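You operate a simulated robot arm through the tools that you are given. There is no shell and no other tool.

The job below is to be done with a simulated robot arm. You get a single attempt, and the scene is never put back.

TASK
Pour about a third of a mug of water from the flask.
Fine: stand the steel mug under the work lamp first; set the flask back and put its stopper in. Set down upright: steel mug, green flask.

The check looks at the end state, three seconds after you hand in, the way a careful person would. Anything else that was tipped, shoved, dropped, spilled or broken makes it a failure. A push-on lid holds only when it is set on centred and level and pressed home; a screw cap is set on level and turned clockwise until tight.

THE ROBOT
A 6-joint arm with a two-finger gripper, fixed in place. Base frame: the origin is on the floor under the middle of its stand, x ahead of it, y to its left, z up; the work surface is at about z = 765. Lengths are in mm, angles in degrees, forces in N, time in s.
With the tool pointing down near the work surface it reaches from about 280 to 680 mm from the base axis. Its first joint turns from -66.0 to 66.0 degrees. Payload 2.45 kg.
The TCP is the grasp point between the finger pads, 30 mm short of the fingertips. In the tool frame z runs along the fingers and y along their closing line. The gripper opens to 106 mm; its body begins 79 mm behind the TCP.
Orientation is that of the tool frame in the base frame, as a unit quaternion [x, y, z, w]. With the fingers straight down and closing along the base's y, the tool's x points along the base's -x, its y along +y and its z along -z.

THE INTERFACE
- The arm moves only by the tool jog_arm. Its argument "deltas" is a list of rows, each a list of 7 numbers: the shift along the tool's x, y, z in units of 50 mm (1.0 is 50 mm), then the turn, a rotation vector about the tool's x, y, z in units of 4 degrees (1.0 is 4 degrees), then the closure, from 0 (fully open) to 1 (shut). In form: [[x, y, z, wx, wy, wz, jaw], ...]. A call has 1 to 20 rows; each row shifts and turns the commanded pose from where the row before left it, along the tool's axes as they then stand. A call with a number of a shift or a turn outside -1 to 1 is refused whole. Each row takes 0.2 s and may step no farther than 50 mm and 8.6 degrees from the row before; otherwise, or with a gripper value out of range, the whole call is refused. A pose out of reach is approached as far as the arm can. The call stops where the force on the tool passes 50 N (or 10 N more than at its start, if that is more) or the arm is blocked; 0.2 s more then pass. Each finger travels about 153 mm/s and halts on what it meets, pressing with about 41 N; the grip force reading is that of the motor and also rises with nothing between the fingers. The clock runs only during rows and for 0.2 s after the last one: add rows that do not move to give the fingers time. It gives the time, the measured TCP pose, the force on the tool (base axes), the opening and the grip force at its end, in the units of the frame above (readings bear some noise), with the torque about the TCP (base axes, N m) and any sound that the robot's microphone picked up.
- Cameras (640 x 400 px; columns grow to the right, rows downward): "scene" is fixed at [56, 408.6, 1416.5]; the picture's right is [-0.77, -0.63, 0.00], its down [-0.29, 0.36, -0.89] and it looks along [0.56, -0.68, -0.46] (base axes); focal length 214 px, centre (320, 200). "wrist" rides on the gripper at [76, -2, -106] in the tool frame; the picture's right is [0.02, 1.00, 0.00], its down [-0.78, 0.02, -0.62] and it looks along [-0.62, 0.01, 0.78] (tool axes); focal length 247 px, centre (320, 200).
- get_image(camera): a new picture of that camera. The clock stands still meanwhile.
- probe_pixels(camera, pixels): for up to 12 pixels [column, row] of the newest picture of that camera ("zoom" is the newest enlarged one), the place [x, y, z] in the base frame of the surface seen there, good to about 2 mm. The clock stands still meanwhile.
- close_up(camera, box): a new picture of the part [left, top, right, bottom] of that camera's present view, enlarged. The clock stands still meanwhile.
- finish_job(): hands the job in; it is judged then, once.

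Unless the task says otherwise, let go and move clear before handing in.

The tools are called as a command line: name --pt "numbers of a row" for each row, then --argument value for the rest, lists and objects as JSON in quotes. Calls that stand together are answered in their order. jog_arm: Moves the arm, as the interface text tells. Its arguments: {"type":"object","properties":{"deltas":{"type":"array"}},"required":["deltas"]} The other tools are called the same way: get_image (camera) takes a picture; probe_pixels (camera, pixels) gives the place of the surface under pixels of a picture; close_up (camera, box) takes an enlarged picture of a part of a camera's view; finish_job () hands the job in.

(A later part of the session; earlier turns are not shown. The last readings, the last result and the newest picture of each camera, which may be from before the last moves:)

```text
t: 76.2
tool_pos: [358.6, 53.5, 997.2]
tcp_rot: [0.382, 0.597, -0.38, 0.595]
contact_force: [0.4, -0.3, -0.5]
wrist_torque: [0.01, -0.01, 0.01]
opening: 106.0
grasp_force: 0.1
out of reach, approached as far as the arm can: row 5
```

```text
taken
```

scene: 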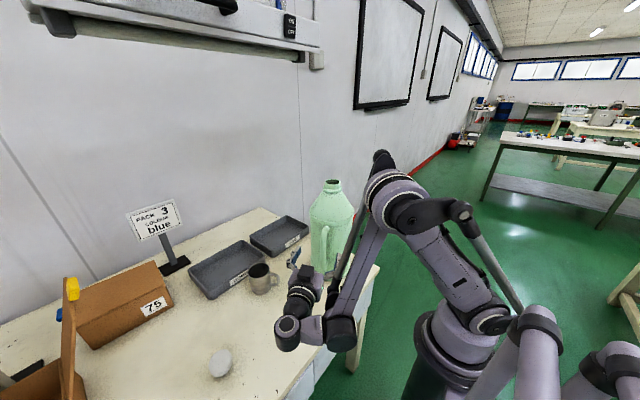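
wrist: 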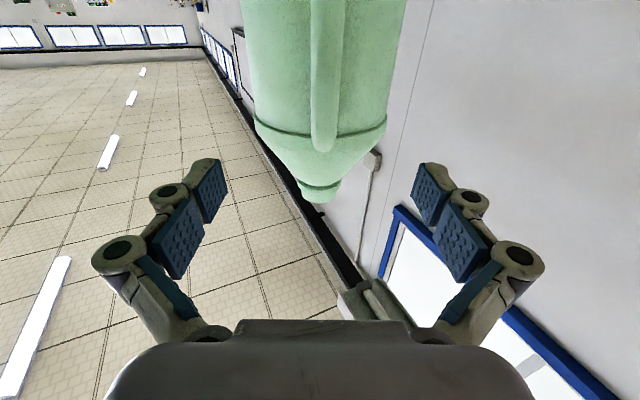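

At z≈997 the horizontal tool hits a reach limit, so a purely horizontal grasp isn't possible here. I'll incline the tool about 30° downward (wrist higher) and test whether handle height is reachable that way.

jog_arm --pt "0 0 0 0 1 0 0" --pt "0 0 0 0 1 0 0" --pt "0 0 0 0 1 0 0" --pt "0 0 0 0 1 0 0" --pt "0 0 0 0 1 0 0" --pt "0 0 0 0 1 0 0" --pt "0 0 0 0 1 0 0" --pt "0 0 0 0 0.5 0 0" --pt "0 0 0 0 0 0 0"

get_image --camera "wrist"

get_image --camera "scene"

```text
t: 78.2
tool_pos: [359.6, 52.5, 996.8]
tcp_rot: [0.466, 0.731, -0.268, 0.421]
contact_force: [0.4, 0.4, 0.0]
wrist_torque: [0.02, -0.04, 0.02]
opening: 105.7
grasp_force: 0.0
```

```text
taken
```

wrist: 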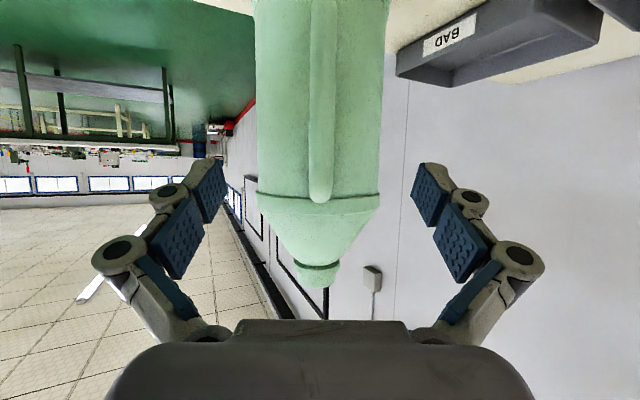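

```text
taken
```

scene: 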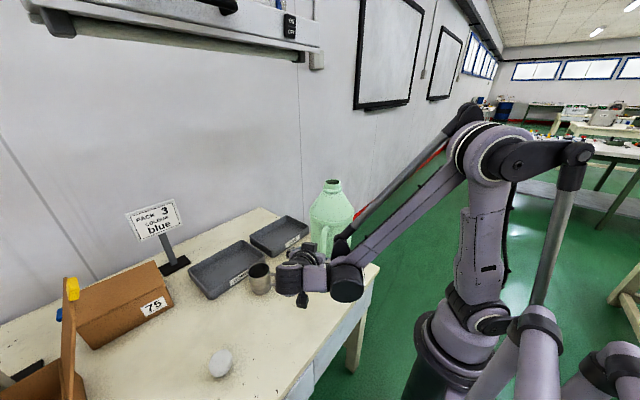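

With the tool inclined 30° the arm looks comfortable, and the handle is centred at col ≈322. I'll probe the handle bar precisely from here.

probe_pixels --camera "wrist" --pixels '[[322, 20], [322, 80], [322, 140], [322, 180], [322, 198], [311, 100], [334, 100], [309, 160], [333, 160], [300, 150], [345, 150], [258, 195]]'

close_up --camera "wrist" --box '[240, 0, 400, 210]'

```text
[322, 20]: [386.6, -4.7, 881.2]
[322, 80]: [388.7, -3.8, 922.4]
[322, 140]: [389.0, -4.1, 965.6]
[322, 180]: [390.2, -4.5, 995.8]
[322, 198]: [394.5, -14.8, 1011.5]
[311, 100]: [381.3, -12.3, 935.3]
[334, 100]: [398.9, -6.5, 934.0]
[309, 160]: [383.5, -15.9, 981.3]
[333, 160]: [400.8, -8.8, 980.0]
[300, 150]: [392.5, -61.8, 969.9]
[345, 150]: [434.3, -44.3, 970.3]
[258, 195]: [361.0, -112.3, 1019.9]
```

```text
1.90 times, centred on (320, 105) of wrist
```

zoom: 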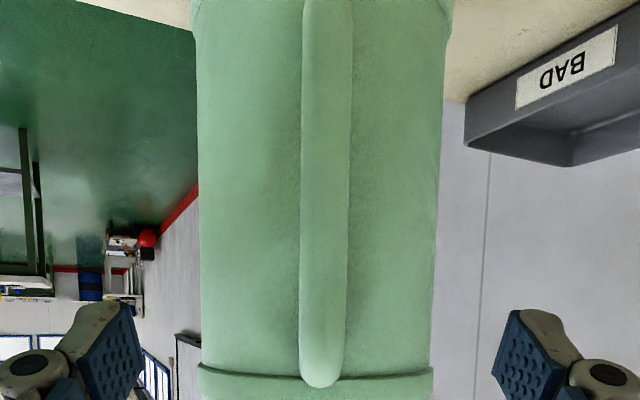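

The bar is ≈19 mm thick with its centre at about (393,-13). I'll trim the yaw by -2.5°, line up with a grasp at z≈950, advance part way, and check.

jog_arm --pt "0 0 0 0.541 0 0.3125 0" --pt "0.08 0.11 0.21 0 0 0 0" --pt "0 0 0.3 0 0 0 0" --pt "0 0 0.3 0 0 0 0" --pt "0 0 0 0 0 0 0"

get_image --camera "wrist"

close_up --camera "scene" --box '[240, 160, 400, 320]'

```text
t: 79.4
tool_pos: [375.7, 24.5, 973.6]
tcp_rot: [0.481, 0.72, -0.277, 0.416]
contact_force: [-0.3, 0.0, 0.2]
wrist_torque: [0.0, 0.02, 0.0]
opening: 105.8
grasp_force: 0.0
```

```text
taken
```

wrist: 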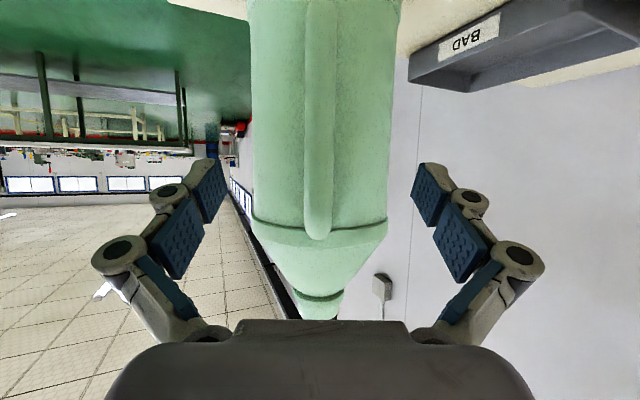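

```text
2.50 times, centred on (320, 240) of scene
```

zoom: 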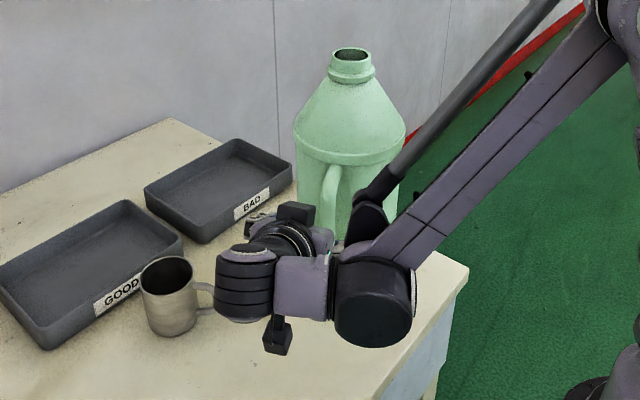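

Alignment is good (handle at col 319, ~41 mm to go). Before gripping, I'll dry-run the pour pose with the empty gripper: back off, pitch to vertical, go near the mug, then pitch past vertical to see if it's reachable.

jog_arm --pt "0 0 -1 0 0 0 0" --pt "0 0 -1 0 0 0 0" --pt "0 0 0 0 1 0 0" --pt "0 0 0 0 1 0 0" --pt "0 0 0 0 1 0 0" --pt "0 0 0 0 1 0 0" --pt "0 0 0 0 1 0 0" --pt "0 0 0 0 1 0 0" --pt "0 0 0 0 1 0 0" --pt "0 0 0 0 1 0 0" --pt "0 0 0 0 1 0 0" --pt "0 0 0 0 1 0 0" --pt "0 0 0 0 1 0 0" --pt "0 0 0 0 1 0 0" --pt "0 0 0 0 1 0 0" --pt "0 0 0 0 1 0 0" --pt "0 0 0 0 1 0 0"

jog_arm --pt "0.293 0.865 -0.3 0 0 0 0" --pt "0.293 0.865 -0.3 0 0 0 0" --pt "0.293 0.865 -0.3 0 0 0 0" --pt "0.293 0.865 -0.3 0 0 0 0" --pt "0.293 0.865 -0.3 0 0 0 0" --pt "0 0 0 0 1 0 0" --pt "0 0 0 0 1 0 0" --pt "0 0 0 0 1 0 0" --pt "0 0 0 0 1 0 0" --pt "0 0 0 0 1 0 0" --pt "0 0 0 0 1 0 0" --pt "0 0 0 0 1 0 0" --pt "0 0 0 0 1 0 0" --pt "0 0 0 0 1 0 0" --pt "0 0 0 0 1 0 0" --pt "0 0 0 0 1 0 0" --pt "0 0 0 0 0 0 0"

get_image --camera "wrist"

get_image --camera "scene"

```text
t: 83.0
tool_pos: [345.7, 103.8, 1024.5]
tcp_rot: [0.555, 0.832, 0.001, -0.001]
contact_force: [-0.1, -0.7, 0.1]
wrist_torque: [0.02, 0.01, 0.03]
opening: 106.1
grasp_force: 0.0
```

```text
t: 86.6
tool_pos: [516.0, 252.8, 1099.6]
tcp_rot: [0.515, 0.771, 0.209, -0.312]
contact_force: [0.7, 0.3, 0.3]
wrist_torque: [-0.01, 0.0, -0.01]
opening: 106.0
grasp_force: 0.0
```

```text
taken
```

wrist: 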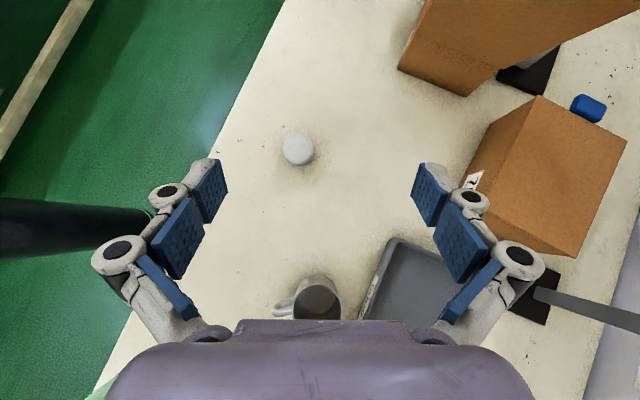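

```text
taken
```

scene: 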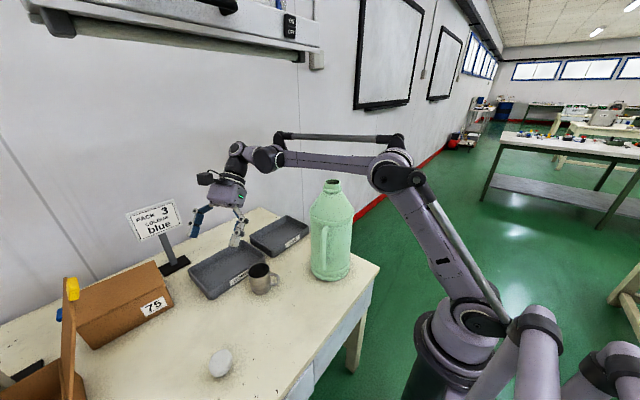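

The pose 44° past vertical is reachable. I'll test 20° further and lower 40 mm to know the margin.

jog_arm --pt "0 0 0 0 1 0 0" --pt "0 0 0 0 1 0 0" --pt "0 0 0 0 1 0 0" --pt "0 0 0 0 1 0 0" --pt "0 0 0 0 1 0 0" --pt "0.72 0 0.35 0 0 0 0" --pt "0 0 0 0 0 0 0"

get_image --camera "scene"

```text
t: 88.2
tool_pos: [505.3, 285.0, 1123.0]
tcp_rot: [0.471, 0.705, 0.295, -0.441]
contact_force: [-0.2, -0.2, 0.0]
wrist_torque: [-0.01, 0.0, 0.02]
opening: 106.1
grasp_force: 0.0
```

```text
taken
```

scene: 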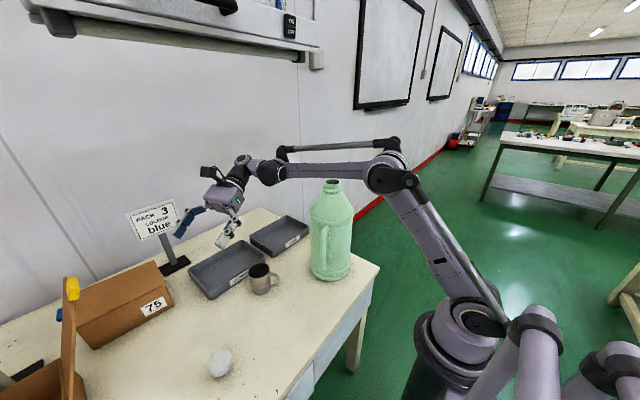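

Still reachable; the last shift went upward instead of down because of the tool's lean. I'll test moving straight down 60 mm in this pose, then go back.

jog_arm --pt "-0.72 0 -0.35 0 0 0 0" --pt "-0.54 0 0.27 0 0 0 0" --pt "-0.54 0 0.27 0 0 0 0" --pt "0 0 0 0 0 0 0"

get_image --camera "scene"

```text
t: 89.2
tool_pos: [514.5, 251.6, 1036.3]
tcp_rot: [0.471, 0.705, 0.294, -0.44]
contact_force: [-0.4, 0.7, 0.7]
wrist_torque: [0.0, 0.0, -0.01]
opening: 105.8
grasp_force: 0.0
```

```text
taken
```

scene: 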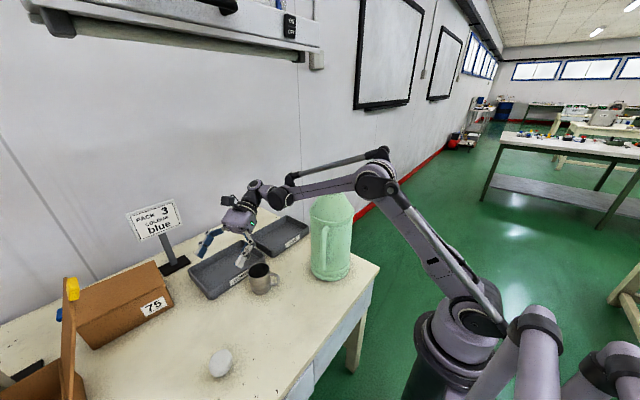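

The pour pose has ample margin (64° past vertical, z=1036). I'll return to the handle standoff by the same path.

jog_arm --pt "0 0 0 0 -1 0 0" --pt "0 0 0 0 -1 0 0" --pt "0 0 0 0 -1 0 0" --pt "0 0 0 0 -1 0 0" --pt "0 0 0 0 -1 0 0" --pt "0 0 0 0 -1 0 0" --pt "0 0 0 0 -1 0 0" --pt "0 0 0 0 -1 0 0" --pt "0 0 0 0 -1 0 0" --pt "0 0 0 0 -1 0 0" --pt "0 0 0 0 -1 0 0" --pt "0 0 0 0 -1 0 0" --pt "0 0 0 0 -1 0 0" --pt "0 0 0 0 -1 0 0" --pt "0 0 0 0 -1 0 0" --pt "0 0 0 0 -1 0 0"

jog_arm --pt "-0.288 -0.85 0.047 0 0 0 0" --pt "-0.288 -0.85 0.047 0 0 0 0" --pt "-0.288 -0.85 0.047 0 0 0 0" --pt "-0.288 -0.85 0.047 0 0 0 0" --pt "-0.288 -0.85 0.047 0 0 0 0" --pt "0 0 0 0 -1 0 0" --pt "0 0 0 0 -1 0 0" --pt "0 0 0 0 -1 0 0" --pt "0 0 0 0 -1 0 0" --pt "0 0 0 0 -1 0 0" --pt "0 0 0 0 -1 0 0" --pt "0 0 0 0 -1 0 0" --pt "0 0 0 0 -1 0 0" --pt "0 0 0 0 -1 0 0" --pt "0 0 0 0 -1 0 0" --pt "0 0 0 0 -1 0 0" --pt "0 0 0 0 -1 0 0" --pt "0 0 0 0 -1 0 0" --pt "0 0 0 0 -1 0 0" --pt "0 0 0 0 -1 0 0"

jog_arm --pt "0 0 0.5 0 0 0 0" --pt "0 0 0.8 0 0 0 0" --pt "0 0 0.6 0 0 0 0" --pt "0 0 0 0 0 0 0"

get_image --camera "wrist"

```text
t: 92.6
tool_pos: [515.3, 253.3, 1037.7]
tcp_rot: [0.556, 0.831, 0.0, 0.001]
contact_force: [0.3, -0.3, 0.0]
wrist_torque: [-0.05, 0.0, -0.02]
opening: 106.2
grasp_force: 0.0
```

```text
t: 96.8
tool_pos: [346.5, 105.6, 1025.9]
tcp_rot: [0.481, 0.72, -0.278, 0.416]
contact_force: [0.1, 0.2, 0.0]
wrist_torque: [-0.02, -0.03, 0.02]
opening: 106.0
grasp_force: 0.0
```

```text
t: 97.8
tool_pos: [377.9, 32.1, 980.4]
tcp_rot: [0.48, 0.72, -0.277, 0.417]
contact_force: [0.4, -0.3, 0.8]
wrist_torque: [0.0, -0.03, 0.03]
opening: 105.9
grasp_force: 0.1
```

```text
taken
```

wrist: 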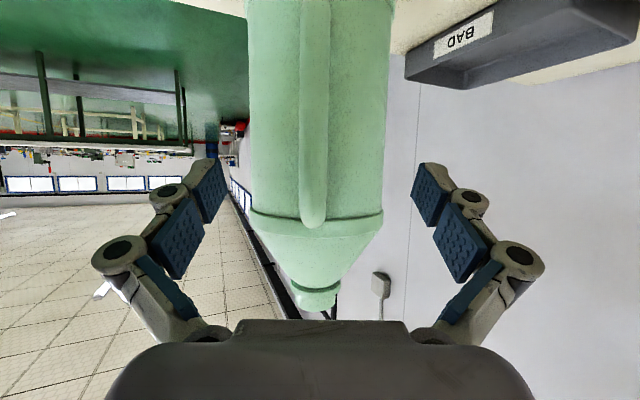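

The handle is ~3.5 mm left of centre (col 314). I'll correct that and advance to the grasp point.

jog_arm --pt "0.056 -0.07 0.3 0 0 0 0" --pt "0 0 0.4 0 0 0 0" --pt "0 0 0.3 0 0 0 0" --pt "0 0 0 0 0 0 0"

get_image --camera "wrist"

close_up --camera "scene" --box '[260, 180, 380, 300]'

```text
t: 98.8
tool_pos: [391.3, -10.1, 952.5]
tcp_rot: [0.481, 0.72, -0.278, 0.415]
contact_force: [0.2, -0.2, -0.3]
wrist_torque: [0.03, 0.0, 0.03]
opening: 106.1
grasp_force: 0.1
```

```text
taken
```

wrist: 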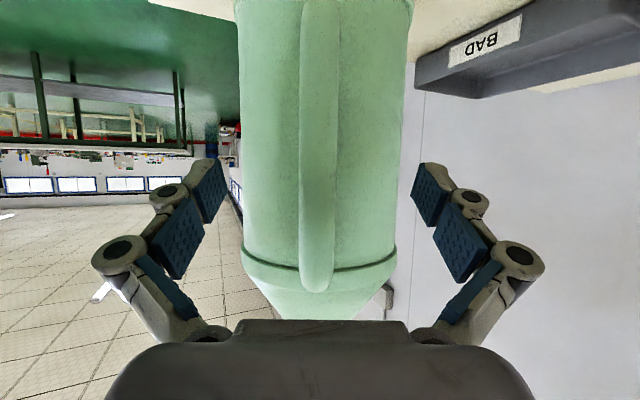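

```text
3.33 times, centred on (320, 240) of scene
```

zoom: 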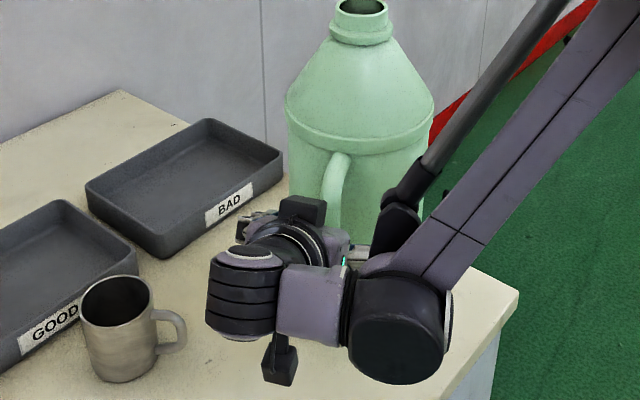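

The bar runs between the fingers at col ≈318. Closing on the handle in stages.

jog_arm --pt "0 0 0 0 0 0 0.25" --pt "0 0 0 0 0 0 0.45" --pt "0 0 0 0 0 0 0.6" --pt "0 0 0 0 0 0 0.7" --pt "0 0 0 0 0 0 0.78" --pt "0 0 0 0 0 0 0.85" --pt "0 0 0 0 0 0 1" --pt "0 0 0 0 0 0 1"

get_image --camera "wrist"

get_image --camera "scene"

```text
t: 100.6
tool_pos: [391.7, -9.2, 952.4]
tcp_rot: [0.481, 0.721, -0.277, 0.416]
contact_force: [-2.3, 0.4, 0.4]
wrist_torque: [-0.03, 0.02, -0.13]
opening: 18.3
grasp_force: 40.8
```

```text
taken
```

wrist: 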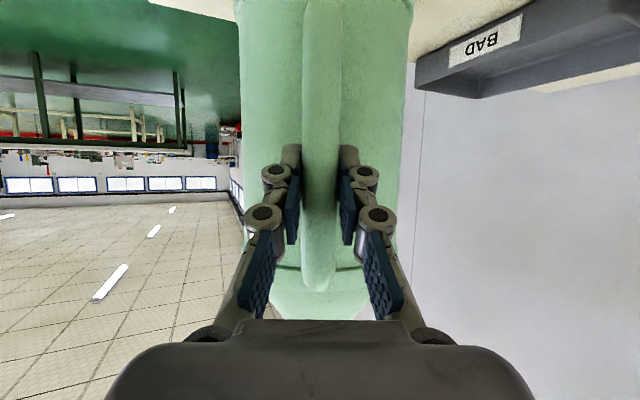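

```text
taken
```

scene: 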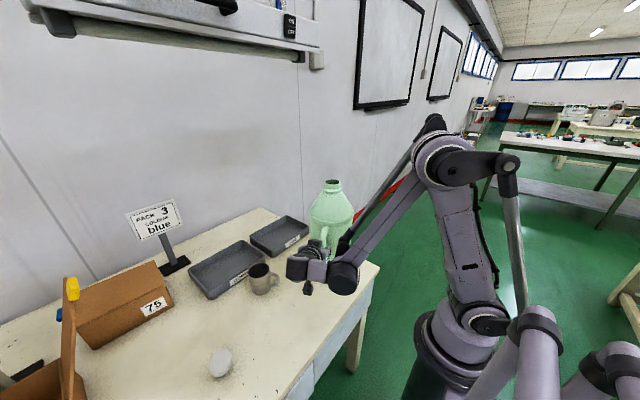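

The handle is held (18.3 mm, 41 N). I'll raise vertically by a few mm in small steps and watch force, torque and whether the jug swings.

jog_arm --pt "-0.0346 0 -0.02 0 0 0 1" --pt "-0.0346 0 -0.02 0 0 0 1" --pt "0 0 0 0 0 0 1"

close_up --camera "scene" --box '[260, 160, 400, 300]'

```text
t: 101.4
tool_pos: [391.3, -8.8, 954.0]
tcp_rot: [0.482, 0.72, -0.278, 0.415]
contact_force: [-0.5, 0.6, 0.7]
wrist_torque: [1.14, 0.51, 0.01]
opening: 18.1
grasp_force: 41.5
```

```text
2.86 times, centred on (330, 230) of scene
```

zoom: 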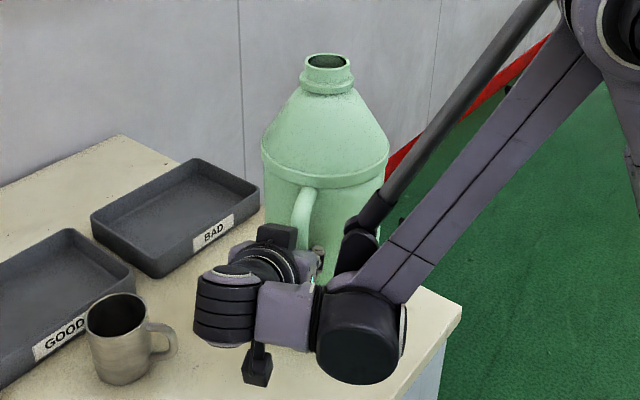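

The torque reading (1.14, 0.51) matches the jug's weight acting at 117 mm, so the grip is resisting the swing so far. I'll raise 2 mm more and compare.

jog_arm --pt "-0.0346 0 -0.02 0 0 0 1" --pt "-0.0346 0 -0.02 0 0 0 1" --pt "0 0 0 0 0 0 1"

close_up --camera "scene" --box '[260, 160, 400, 300]'

probe_pixels --camera "zoom" --pixels '[[326, 56], [304, 66], [350, 66], [326, 72], [263, 160], [388, 160]]'

```text
t: 102.2
tool_pos: [390.2, -9.8, 958.9]
tcp_rot: [0.481, 0.72, -0.277, 0.415]
contact_force: [0.4, -0.2, -12.0]
wrist_torque: [1.1, 0.51, 0.0]
opening: 18.3
grasp_force: 41.7
```

```text
2.86 times, centred on (330, 230) of scene
```

zoom: 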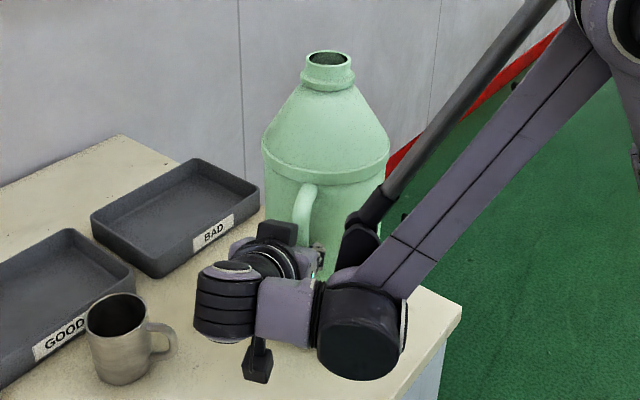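

```text
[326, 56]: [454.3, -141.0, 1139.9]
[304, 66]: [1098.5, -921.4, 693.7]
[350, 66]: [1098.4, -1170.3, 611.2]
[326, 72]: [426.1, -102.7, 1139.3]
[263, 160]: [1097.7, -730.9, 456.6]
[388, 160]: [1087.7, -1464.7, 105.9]
```

The jug is off the bench (−12 N, 1.2 Nm) and the grip holds it upright without swinging. I'll lift slowly another 40 mm and check for slip.

jog_arm --pt "-0.035 0 -0.02 0 0 0 1" --pt "-0.07 0 -0.04 0 0 0 1" --pt "-0.104 0 -0.06 0 0 0 1" --pt "-0.139 0 -0.08 0 0 0 1" --pt "-0.139 0 -0.08 0 0 0 1" --pt "-0.104 0 -0.06 0 0 0 1" --pt "-0.07 0 -0.04 0 0 0 1" --pt "-0.035 0 -0.02 0 0 0 1" --pt "0 0 0 0 0 0 1"

get_image --camera "wrist"

close_up --camera "scene" --box '[260, 140, 420, 300]'

```text
t: 104.2
tool_pos: [391.5, -11.2, 998.4]
tcp_rot: [0.481, 0.721, -0.277, 0.416]
contact_force: [0.1, -1.1, -11.1]
wrist_torque: [1.13, 0.47, 0.01]
opening: 18.5
grasp_force: 40.9
```

```text
taken
```

wrist: 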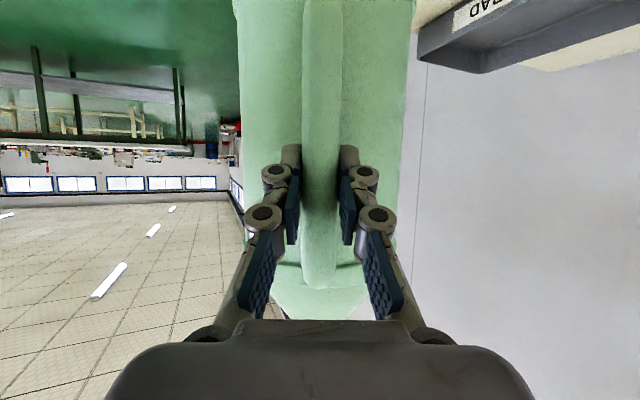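

```text
2.50 times, centred on (340, 220) of scene
```

zoom: 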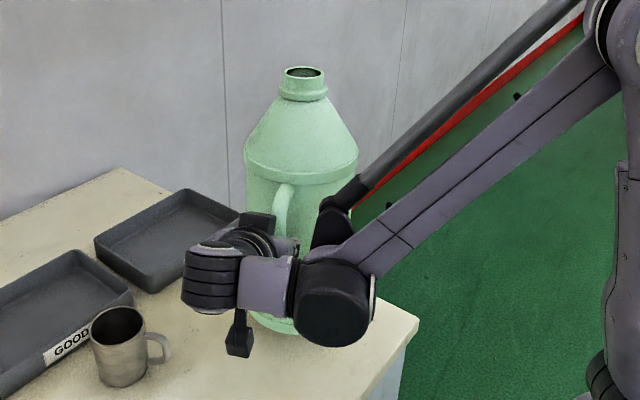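

The jug lifted 40 mm with steady force and torque. I'll probe the rim to see if it has tilted at all in the grip.

probe_pixels --camera "zoom" --pixels '[[303, 67], [303, 80], [283, 72], [323, 72], [303, 85], [290, 68], [316, 68], [303, 73]]'

```text
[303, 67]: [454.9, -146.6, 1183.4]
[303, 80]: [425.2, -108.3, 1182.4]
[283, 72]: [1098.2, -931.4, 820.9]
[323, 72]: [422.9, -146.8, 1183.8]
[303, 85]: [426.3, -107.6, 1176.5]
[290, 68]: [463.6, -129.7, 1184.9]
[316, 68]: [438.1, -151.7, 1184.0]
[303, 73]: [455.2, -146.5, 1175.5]
```

The jug has leaned only about 2° in the grip. I'll continue lifting slowly to TCP z≈1105.

jog_arm --pt "-0.069 0 -0.04 0 0 0 1" --pt "-0.139 0 -0.08 0 0 0 1" --pt "-0.173 0 -0.1 0 0 0 1" --pt "-0.173 0 -0.1 0 0 0 1" --pt "-0.173 0 -0.1 0 0 0 1" --pt "-0.173 0 -0.1 0 0 0 1" --pt "-0.173 0 -0.1 0 0 0 1" --pt "-0.173 0 -0.1 0 0 0 1" --pt "-0.173 0 -0.1 0 0 0 1" --pt "-0.173 0 -0.1 0 0 0 1" --pt "-0.139 0 -0.08 0 0 0 1" --pt "-0.087 0 -0.05 0 0 0 1" --pt "-0.035 0 -0.02 0 0 0 1" --pt "0 0 0 0 0 0 1"

get_image --camera "wrist"

get_image --camera "scene"

```text
t: 107.2
tool_pos: [391.8, -10.1, 1107.0]
tcp_rot: [0.481, 0.721, -0.277, 0.415]
contact_force: [0.4, -1.3, -11.1]
wrist_torque: [1.13, 0.48, 0.02]
opening: 18.3
grasp_force: 41.1
```

```text
taken
```

wrist: 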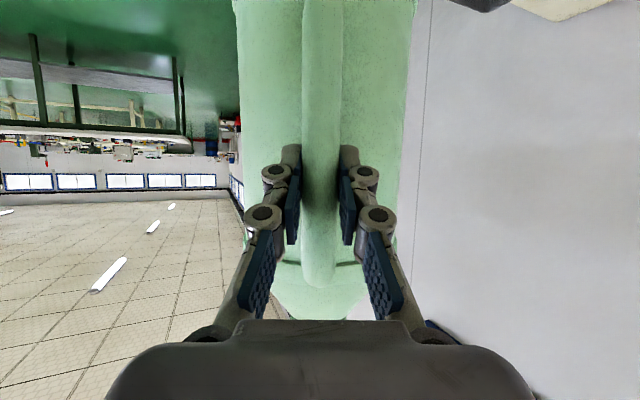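

```text
taken
```

scene: 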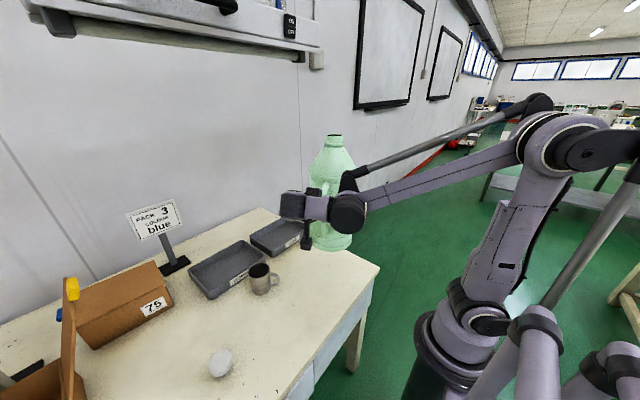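

The jug hangs steady at TCP z=1107. I'll carry it upright and slowly toward the mug's side, in two stages.

jog_arm --pt "0.0211 0.0416 -0.0377 0 0 0 1" --pt "0.0421 0.0833 -0.0755 0 0 0 1" --pt "0.0632 0.1249 -0.1132 0 0 0 1" --pt "0.0842 0.1666 -0.151 0 0 0 1" --pt "0.0983 0.1943 -0.1761 0 0 0 1" --pt "0.0983 0.1943 -0.1761 0 0 0 1" --pt "0.0983 0.1943 -0.1761 0 0 0 1" --pt "0.0983 0.1943 -0.1761 0 0 0 1" --pt "0.0983 0.1943 -0.1761 0 0 0 1" --pt "0.0983 0.1943 -0.1761 0 0 0 1" --pt "0.0983 0.1943 -0.1761 0 0 0 1" --pt "0.0842 0.1666 -0.151 0 0 0 1" --pt "0.0632 0.1249 -0.1132 0 0 0 1" --pt "0.0421 0.0833 -0.0755 0 0 0 1" --pt "0.0211 0.0416 -0.0377 0 0 0 1" --pt "0 0 0 0 0 0 1"

get_image --camera "wrist"

get_image --camera "scene"

```text
t: 110.6
tool_pos: [449.3, 137.6, 1106.3]
tcp_rot: [0.481, 0.72, -0.278, 0.415]
contact_force: [-0.6, 0.3, -11.5]
wrist_torque: [1.1, 0.49, 0.01]
opening: 18.3
grasp_force: 41.4
```

```text
taken
```

wrist: 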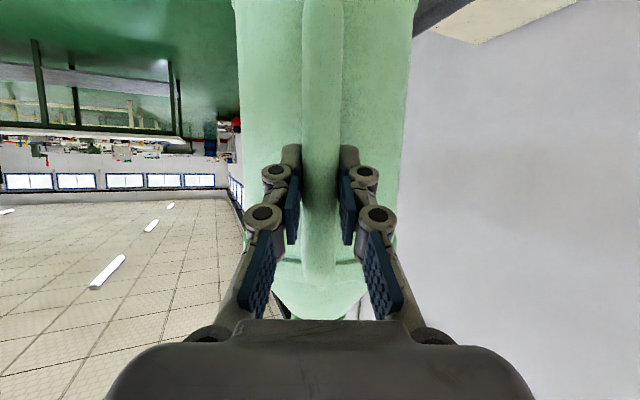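

```text
taken
```

scene: 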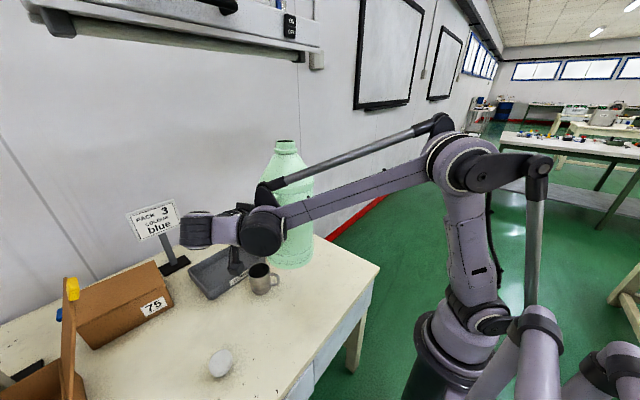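

Carry is stable. Second stage of the move, then the small yaw.

jog_arm --pt "0.0211 0.0416 -0.0377 0 0 0 1" --pt "0.0421 0.0833 -0.0755 0 0 0 1" --pt "0.0632 0.1249 -0.1132 0 0 0 1" --pt "0.0842 0.1666 -0.151 0 0 0 1" --pt "0.0983 0.1943 -0.1761 0 0 0 1" --pt "0.0983 0.1943 -0.1761 0 0 0 1" --pt "0.0983 0.1943 -0.1761 0 0 0 1" --pt "0.0983 0.1943 -0.1761 0 0 0 1" --pt "0.0842 0.1666 -0.151 0 0 0 1" --pt "0.0702 0.1388 -0.1258 0 0 0 1" --pt "0.0562 0.111 -0.1006 0 0 0 1" --pt "0.0351 0.0694 -0.0629 0 0 0 1" --pt "0 0 0 0 0 0 1"

jog_arm --pt "0 0 0 -0.2 0 -0.116 1" --pt "0 0 0 -0.3 0 -0.173 1" --pt "0 0 0 -0.3 0 -0.173 1" --pt "0 0 0 -0.3 0 -0.173 1" --pt "0 0 0 -0.3 0 -0.173 1" --pt "0 0 0 -0.22 0 -0.127 1" --pt "0 0 0 0 0 0 1"

get_image --camera "wrist"

get_image --camera "scene"

```text
t: 113.4
tool_pos: [494.8, 250.0, 1109.0]
tcp_rot: [0.481, 0.721, -0.277, 0.415]
contact_force: [0.4, -0.4, -11.8]
wrist_torque: [1.09, 0.48, -0.01]
opening: 18.3
grasp_force: 40.3
```

```text
t: 115.0
tool_pos: [493.2, 249.2, 1109.8]
tcp_rot: [0.432, 0.751, -0.249, 0.433]
contact_force: [1.3, -0.7, -11.7]
wrist_torque: [0.98, 0.61, -0.03]
opening: 18.5
grasp_force: 41.0
```

```text
taken
```

wrist: 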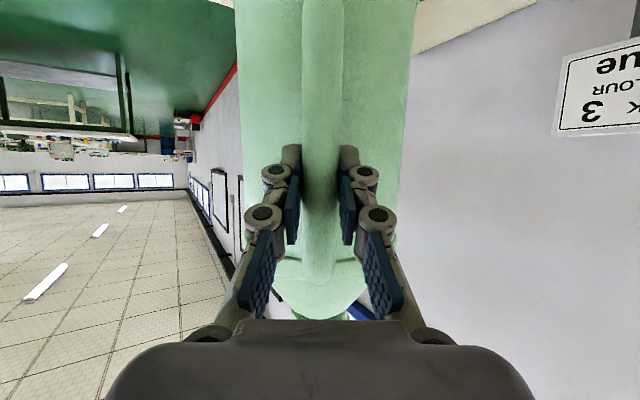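

```text
taken
```

scene: 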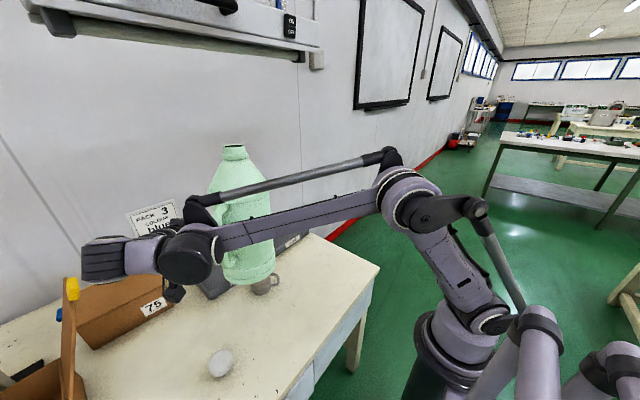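

The jug has leaned a bit more relative to the tool (handle top now ≈ row 280). I'll zoom in to measure the actual tilt and rim position before pouring.

close_up --camera "scene" --box '[190, 130, 310, 300]'

probe_pixels --camera "zoom" --pixels '[[205, 38], [240, 36], [222, 32], [222, 43], [210, 45], [238, 45], [222, 60], [170, 160], [255, 160], [260, 360], [330, 330], [215, 350]]'

```text
2.35 times, centred on (250, 215) of scene
```

zoom: 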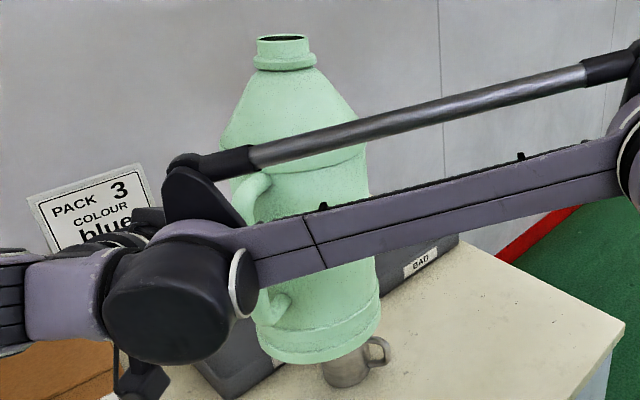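

```text
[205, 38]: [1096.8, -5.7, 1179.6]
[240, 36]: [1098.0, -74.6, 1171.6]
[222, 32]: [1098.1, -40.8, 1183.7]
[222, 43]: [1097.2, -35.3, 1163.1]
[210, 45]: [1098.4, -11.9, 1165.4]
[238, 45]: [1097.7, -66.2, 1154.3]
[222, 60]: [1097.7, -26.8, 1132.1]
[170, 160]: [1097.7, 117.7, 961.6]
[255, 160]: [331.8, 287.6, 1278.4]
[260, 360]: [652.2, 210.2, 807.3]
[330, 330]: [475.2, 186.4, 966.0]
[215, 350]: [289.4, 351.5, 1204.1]
```

probe_pixels --camera "zoom" --pixels '[[283, 36], [258, 42], [308, 42], [283, 49], [270, 47], [296, 47], [260, 62], [314, 62], [283, 68], [225, 140], [350, 120], [330, 360]]'

```text
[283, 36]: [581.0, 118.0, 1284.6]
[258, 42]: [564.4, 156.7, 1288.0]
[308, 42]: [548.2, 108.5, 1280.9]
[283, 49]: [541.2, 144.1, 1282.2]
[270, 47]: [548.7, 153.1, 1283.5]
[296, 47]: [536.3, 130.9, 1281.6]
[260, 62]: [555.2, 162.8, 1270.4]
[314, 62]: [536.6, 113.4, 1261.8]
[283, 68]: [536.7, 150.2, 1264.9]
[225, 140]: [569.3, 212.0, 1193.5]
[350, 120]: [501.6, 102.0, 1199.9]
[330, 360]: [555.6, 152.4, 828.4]
```

The scene probes on the rim edge are noisy, so I'll measure the tilt from the handle bar and body as seen by the wrist camera.

probe_pixels --camera "wrist" --pixels '[[322, 10], [322, 40], [322, 80], [322, 110], [322, 230], [322, 250], [262, 40], [262, 100], [385, 40], [385, 100], [262, 140], [320, 300]]'

```text
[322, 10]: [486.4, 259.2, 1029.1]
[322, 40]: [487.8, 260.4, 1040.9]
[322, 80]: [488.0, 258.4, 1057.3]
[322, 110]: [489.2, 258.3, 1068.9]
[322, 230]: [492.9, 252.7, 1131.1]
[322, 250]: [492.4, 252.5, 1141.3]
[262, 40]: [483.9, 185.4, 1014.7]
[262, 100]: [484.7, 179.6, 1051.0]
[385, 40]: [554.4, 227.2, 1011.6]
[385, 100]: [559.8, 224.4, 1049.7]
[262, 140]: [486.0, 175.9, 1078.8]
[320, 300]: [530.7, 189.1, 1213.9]
```

Bar slope shows the jug leaning only ≈4°. I'll start tilting slowly (2° per row) while backing up so the mouth stays above the mug, to about 28°, then look.

jog_arm --pt "0.0633 0.036 -0.1054 0 0.5 0 1" --pt "0.067 0 -0.1032 0 0.5 0 1" --pt "0.0705 0 -0.1008 0 0.5 0 1" --pt "0.074 0 -0.0982 0 0.5 0 1" --pt "0.0774 0 -0.0956 0 0.5 0 1" --pt "0.0807 0 -0.0928 0 0.5 0 1" --pt "0.0839 0 -0.09 0 0.5 0 1" --pt "0.087 0 -0.087 0 0.5 0 1" --pt "0.09 0 -0.0839 0 0.5 0 1" --pt "0.0928 0 -0.0807 0 0.5 0 1" --pt "0.0956 0 -0.0774 0 0.5 0 1" --pt "0.0982 0 -0.074 0 0.5 0 1" --pt "0 0 0 0 0 0 1"

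get_image --camera "wrist"

get_image --camera "scene"

```text
t: 117.8
tool_pos: [458.0, 314.3, 1108.1]
tcp_rot: [0.475, 0.824, -0.155, 0.268]
contact_force: [-0.4, -0.1, -11.2]
wrist_torque: [0.68, 0.43, 0.02]
opening: 18.2
grasp_force: 41.1
```

```text
taken
```

wrist: 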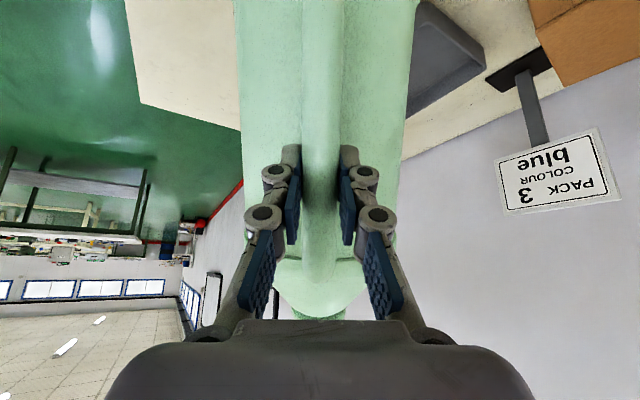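

```text
taken
```

scene: 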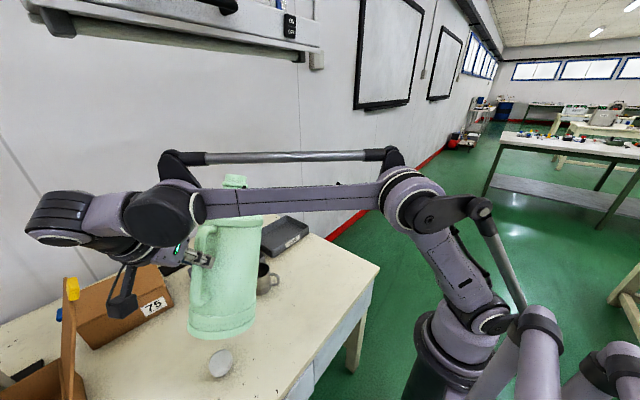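

Tilt ≈28°, weight unchanged (−11.2 N), so nothing has left the jug. Continuing the tilt to about 60° with the mouth still above the mug.

jog_arm --pt "0.0475 0 -0.0333 0 0.625 0 1" --pt "0.0492 0 -0.0307 0 0.625 0 1" --pt "0.0502 0 -0.029 0 0.625 0 1" --pt "0.0517 0 -0.0263 0 0.625 0 1" --pt "0.0526 0 -0.0245 0 0.625 0 1" --pt "0.0538 0 -0.0217 0 0.625 0 1" --pt "0.0545 0 -0.0198 0 0.625 0 1" --pt "0 0 0 0 0.5 0 1" --pt "0 0 0 0 0.5 0 1" --pt "0 0 0 0 0 0 1"

get_image --camera "wrist"

get_image --camera "scene"

```text
t: 120.0
tool_pos: [446.6, 332.6, 1107.1]
tcp_rot: [0.495, 0.859, -0.062, 0.11]
contact_force: [0.1, 0.5, -10.9]
wrist_torque: [0.18, 0.19, 0.0]
opening: 18.2
grasp_force: 40.9
```

```text
taken
```

wrist: 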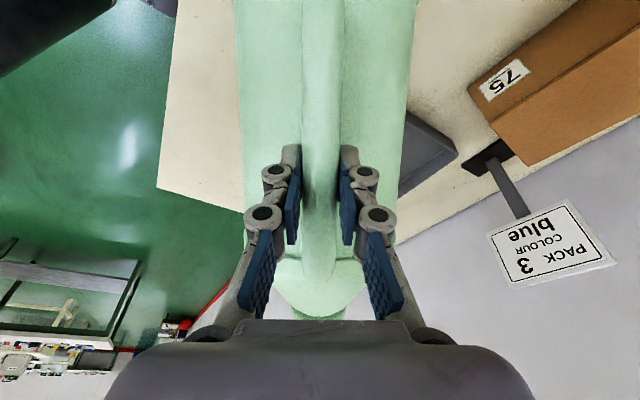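

```text
taken
```

scene: 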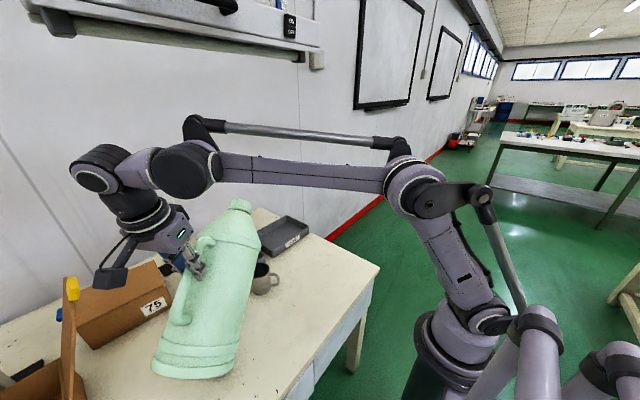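

Tool is 14.5° from vertical, so the jug is at ≈50° tilt; torque has dropped to 0.26 Nm and weight is still −10.9 N. I'll zoom in on the mouth and mug to verify their alignment.

close_up --camera "scene" --box '[180, 180, 300, 300]'

probe_pixels --camera "zoom" --pixels '[[290, 110], [310, 70], [340, 65], [370, 80], [375, 100], [350, 85], [300, 130], [370, 140], [400, 270], [420, 250], [230, 210], [340, 330]]'

```text
3.33 times, centred on (240, 240) of scene
```

zoom: 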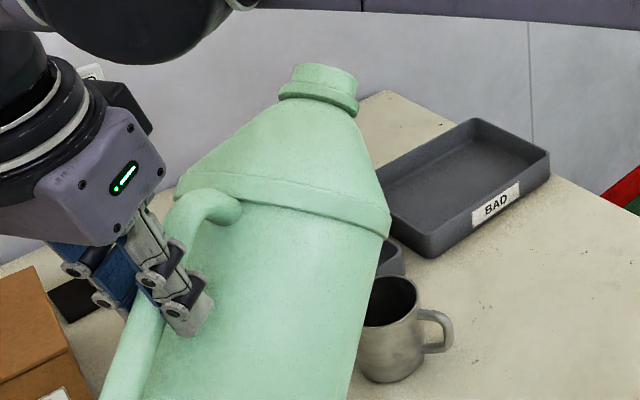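

```text
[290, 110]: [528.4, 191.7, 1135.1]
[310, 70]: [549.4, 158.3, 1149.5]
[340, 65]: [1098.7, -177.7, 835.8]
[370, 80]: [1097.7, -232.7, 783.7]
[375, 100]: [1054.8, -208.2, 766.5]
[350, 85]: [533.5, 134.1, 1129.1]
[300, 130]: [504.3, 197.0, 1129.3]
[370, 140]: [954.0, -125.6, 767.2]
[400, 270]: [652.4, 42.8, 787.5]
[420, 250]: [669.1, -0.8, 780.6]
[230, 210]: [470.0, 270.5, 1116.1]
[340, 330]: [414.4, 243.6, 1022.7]
```

Geometry agrees with my model. I'll continue to ≈62° while lowering, check, then to ≈75°.

jog_arm --pt "-0.007 0 0.129 0 0.625 0 1" --pt "-0.014 0 0.128 0 0.625 0 1" --pt "-0.018 0 0.128 0 0.625 0 1" --pt "-0.024 0 0.127 0 0.625 0 1" --pt "-0.029 0 0.126 0 0.625 0 1" --pt "0 0 0 0 0 0 1"

close_up --camera "scene" --box '[140, 180, 300, 400]'

```text
t: 121.4
tool_pos: [452.9, 321.4, 1076.7]
tcp_rot: [0.5, 0.866, -0.009, 0.015]
contact_force: [0.5, -0.9, -11.7]
wrist_torque: [-0.05, 0.01, 0.02]
opening: 18.4
grasp_force: 41.8
```

```text
1.82 times, centred on (220, 290) of scene
```

zoom: 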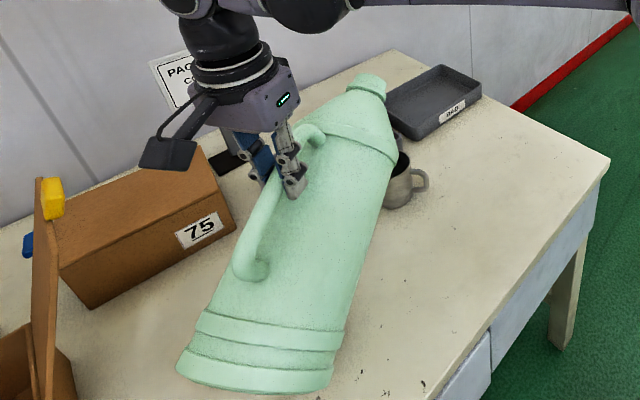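

At ≈62° still no loss; torque ≈0. Continuing to ≈75°.

jog_arm --pt "-0.035 0 0.124 0 0.625 0 1" --pt "-0.04 0 0.123 0 0.625 0 1" --pt "-0.046 0 0.121 0 0.625 0 1" --pt "-0.051 0 0.119 0 0.625 0 1" --pt "-0.056 0 0.116 0 0.625 0 1" --pt "0 0 0 0 0 0 1"

get_image --camera "wrist"

close_up --camera "scene" --box '[140, 180, 300, 400]'

```text
t: 122.8
tool_pos: [457.7, 314.2, 1048.0]
tcp_rot: [0.498, 0.862, 0.046, -0.079]
contact_force: [0.6, -0.1, -11.8]
wrist_torque: [-0.32, -0.15, -0.02]
opening: 18.4
grasp_force: 40.9
```

```text
taken
```

wrist: 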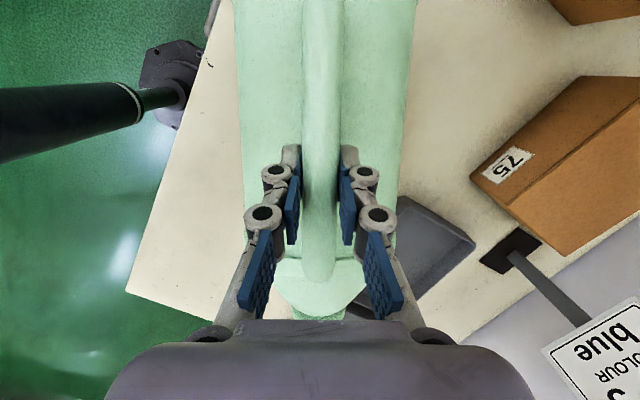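

```text
1.82 times, centred on (220, 290) of scene
```

zoom: 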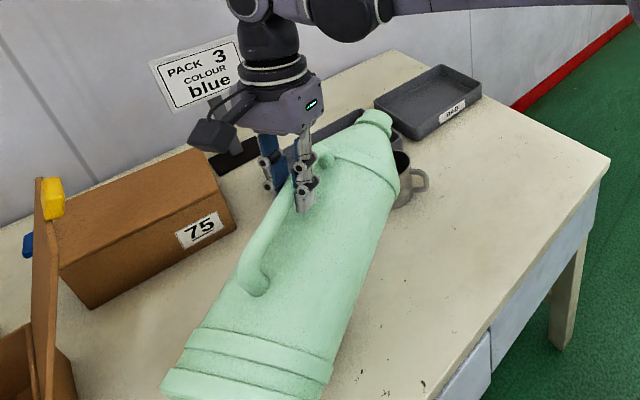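

At ≈75° the weight is still unchanged. I'll measure the neck/mouth position relative to the mug before tilting further.

close_up --camera "scene" --box '[215, 220, 275, 300]'

probe_pixels --camera "zoom" --pixels '[[300, 125], [320, 110], [345, 105], [370, 120], [330, 140], [350, 150], [375, 165], [300, 160], [425, 220], [440, 260], [460, 240], [400, 200]]'

```text
5.00 times, centred on (245, 260) of scene
```

zoom: 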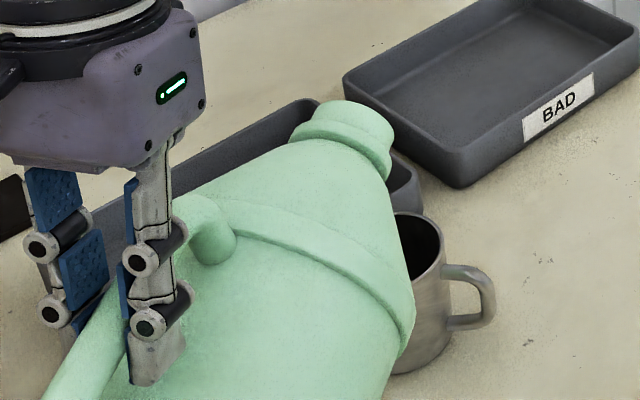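

```text
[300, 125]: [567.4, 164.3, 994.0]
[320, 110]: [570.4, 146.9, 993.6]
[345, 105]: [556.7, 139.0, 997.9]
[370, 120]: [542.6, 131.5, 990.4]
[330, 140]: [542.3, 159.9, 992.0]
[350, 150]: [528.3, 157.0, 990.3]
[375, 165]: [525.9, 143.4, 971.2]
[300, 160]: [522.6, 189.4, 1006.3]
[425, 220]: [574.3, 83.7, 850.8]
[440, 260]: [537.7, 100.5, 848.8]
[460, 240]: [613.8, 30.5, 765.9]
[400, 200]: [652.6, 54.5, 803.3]
```

Lower lip is at about (563,128,951), right over the mug's centre line. I'll tilt to ≈80° in small steps while lowering, then read weight and look.

jog_arm --pt "-0.071 0 0.052 0 0.3125 0 1" --pt "-0.073 0 0.051 0 0.3125 0 1" --pt "-0.074 0 0.049 0 0.3125 0 1" --pt "-0.075 0 0.047 0 0.3125 0 1" --pt "0 0 0 0 0 0 1"

close_up --camera "scene" --box '[215, 220, 295, 300]'

```text
t: 124.0
tool_pos: [463.0, 303.2, 1033.3]
tcp_rot: [0.495, 0.858, 0.067, -0.117]
contact_force: [-0.6, -0.6, -11.0]
wrist_torque: [-0.42, -0.18, -0.01]
opening: 18.5
grasp_force: 40.9
```

```text
5.00 times, centred on (255, 260) of scene
```

zoom: 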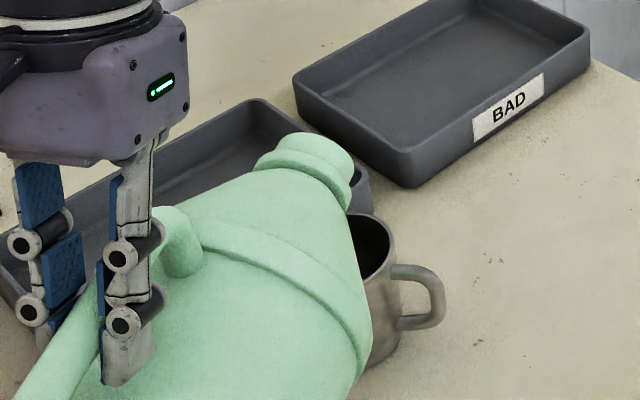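

No flow at ≈80° (−11.0 N). Continuing to ≈85°.

jog_arm --pt "-0.047 0 -0.024 0 0.3125 0 1" --pt "-0.047 0 -0.025 0 0.3125 0 1" --pt "-0.046 0 -0.026 0 0.3125 0 1" --pt "-0.045 0 -0.027 0 0.3125 0 1" --pt "0 0 0 0 0 0 1"

close_up --camera "scene" --box '[215, 220, 295, 300]'

```text
t: 125.2
tool_pos: [467.8, 294.8, 1035.1]
tcp_rot: [0.492, 0.852, 0.089, -0.154]
contact_force: [0.6, 0.6, -11.0]
wrist_torque: [-0.5, -0.24, -0.02]
opening: 18.5
grasp_force: 40.8
```

```text
5.00 times, centred on (255, 260) of scene
```

zoom: 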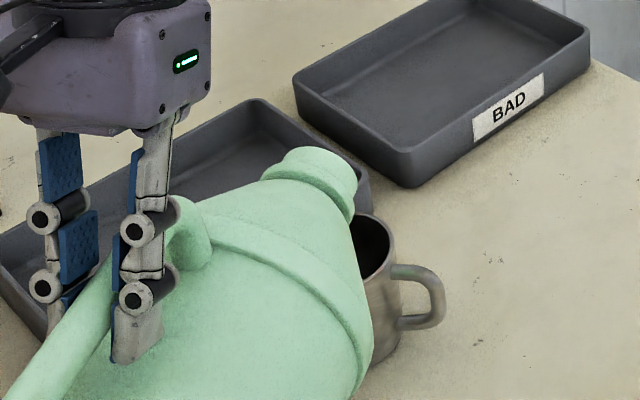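

Still nothing at ≈85°. On to ≈90° in small steps.

jog_arm --pt "-0.056 0 -0.022 0 0.3125 0 1" --pt "-0.055 0 -0.023 0 0.3125 0 1" --pt "-0.055 0 -0.024 0 0.3125 0 1" --pt "-0.054 0 -0.025 0 0.3125 0 1" --pt "0 0 0 0 0 0 1"

close_up --camera "scene" --box '[215, 220, 295, 300]'

```text
t: 126.4
tool_pos: [475.7, 286.2, 1035.4]
tcp_rot: [0.488, 0.844, 0.11, -0.19]
contact_force: [-0.3, -0.3, -10.1]
wrist_torque: [-0.45, -0.24, 0.0]
opening: 18.2
grasp_force: 41.1
```

```text
5.00 times, centred on (255, 260) of scene
```

zoom: 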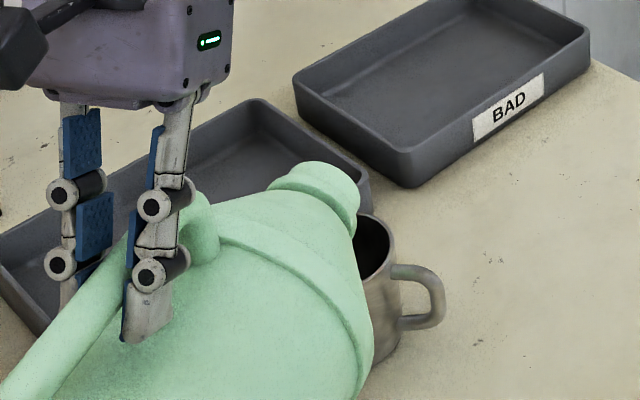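

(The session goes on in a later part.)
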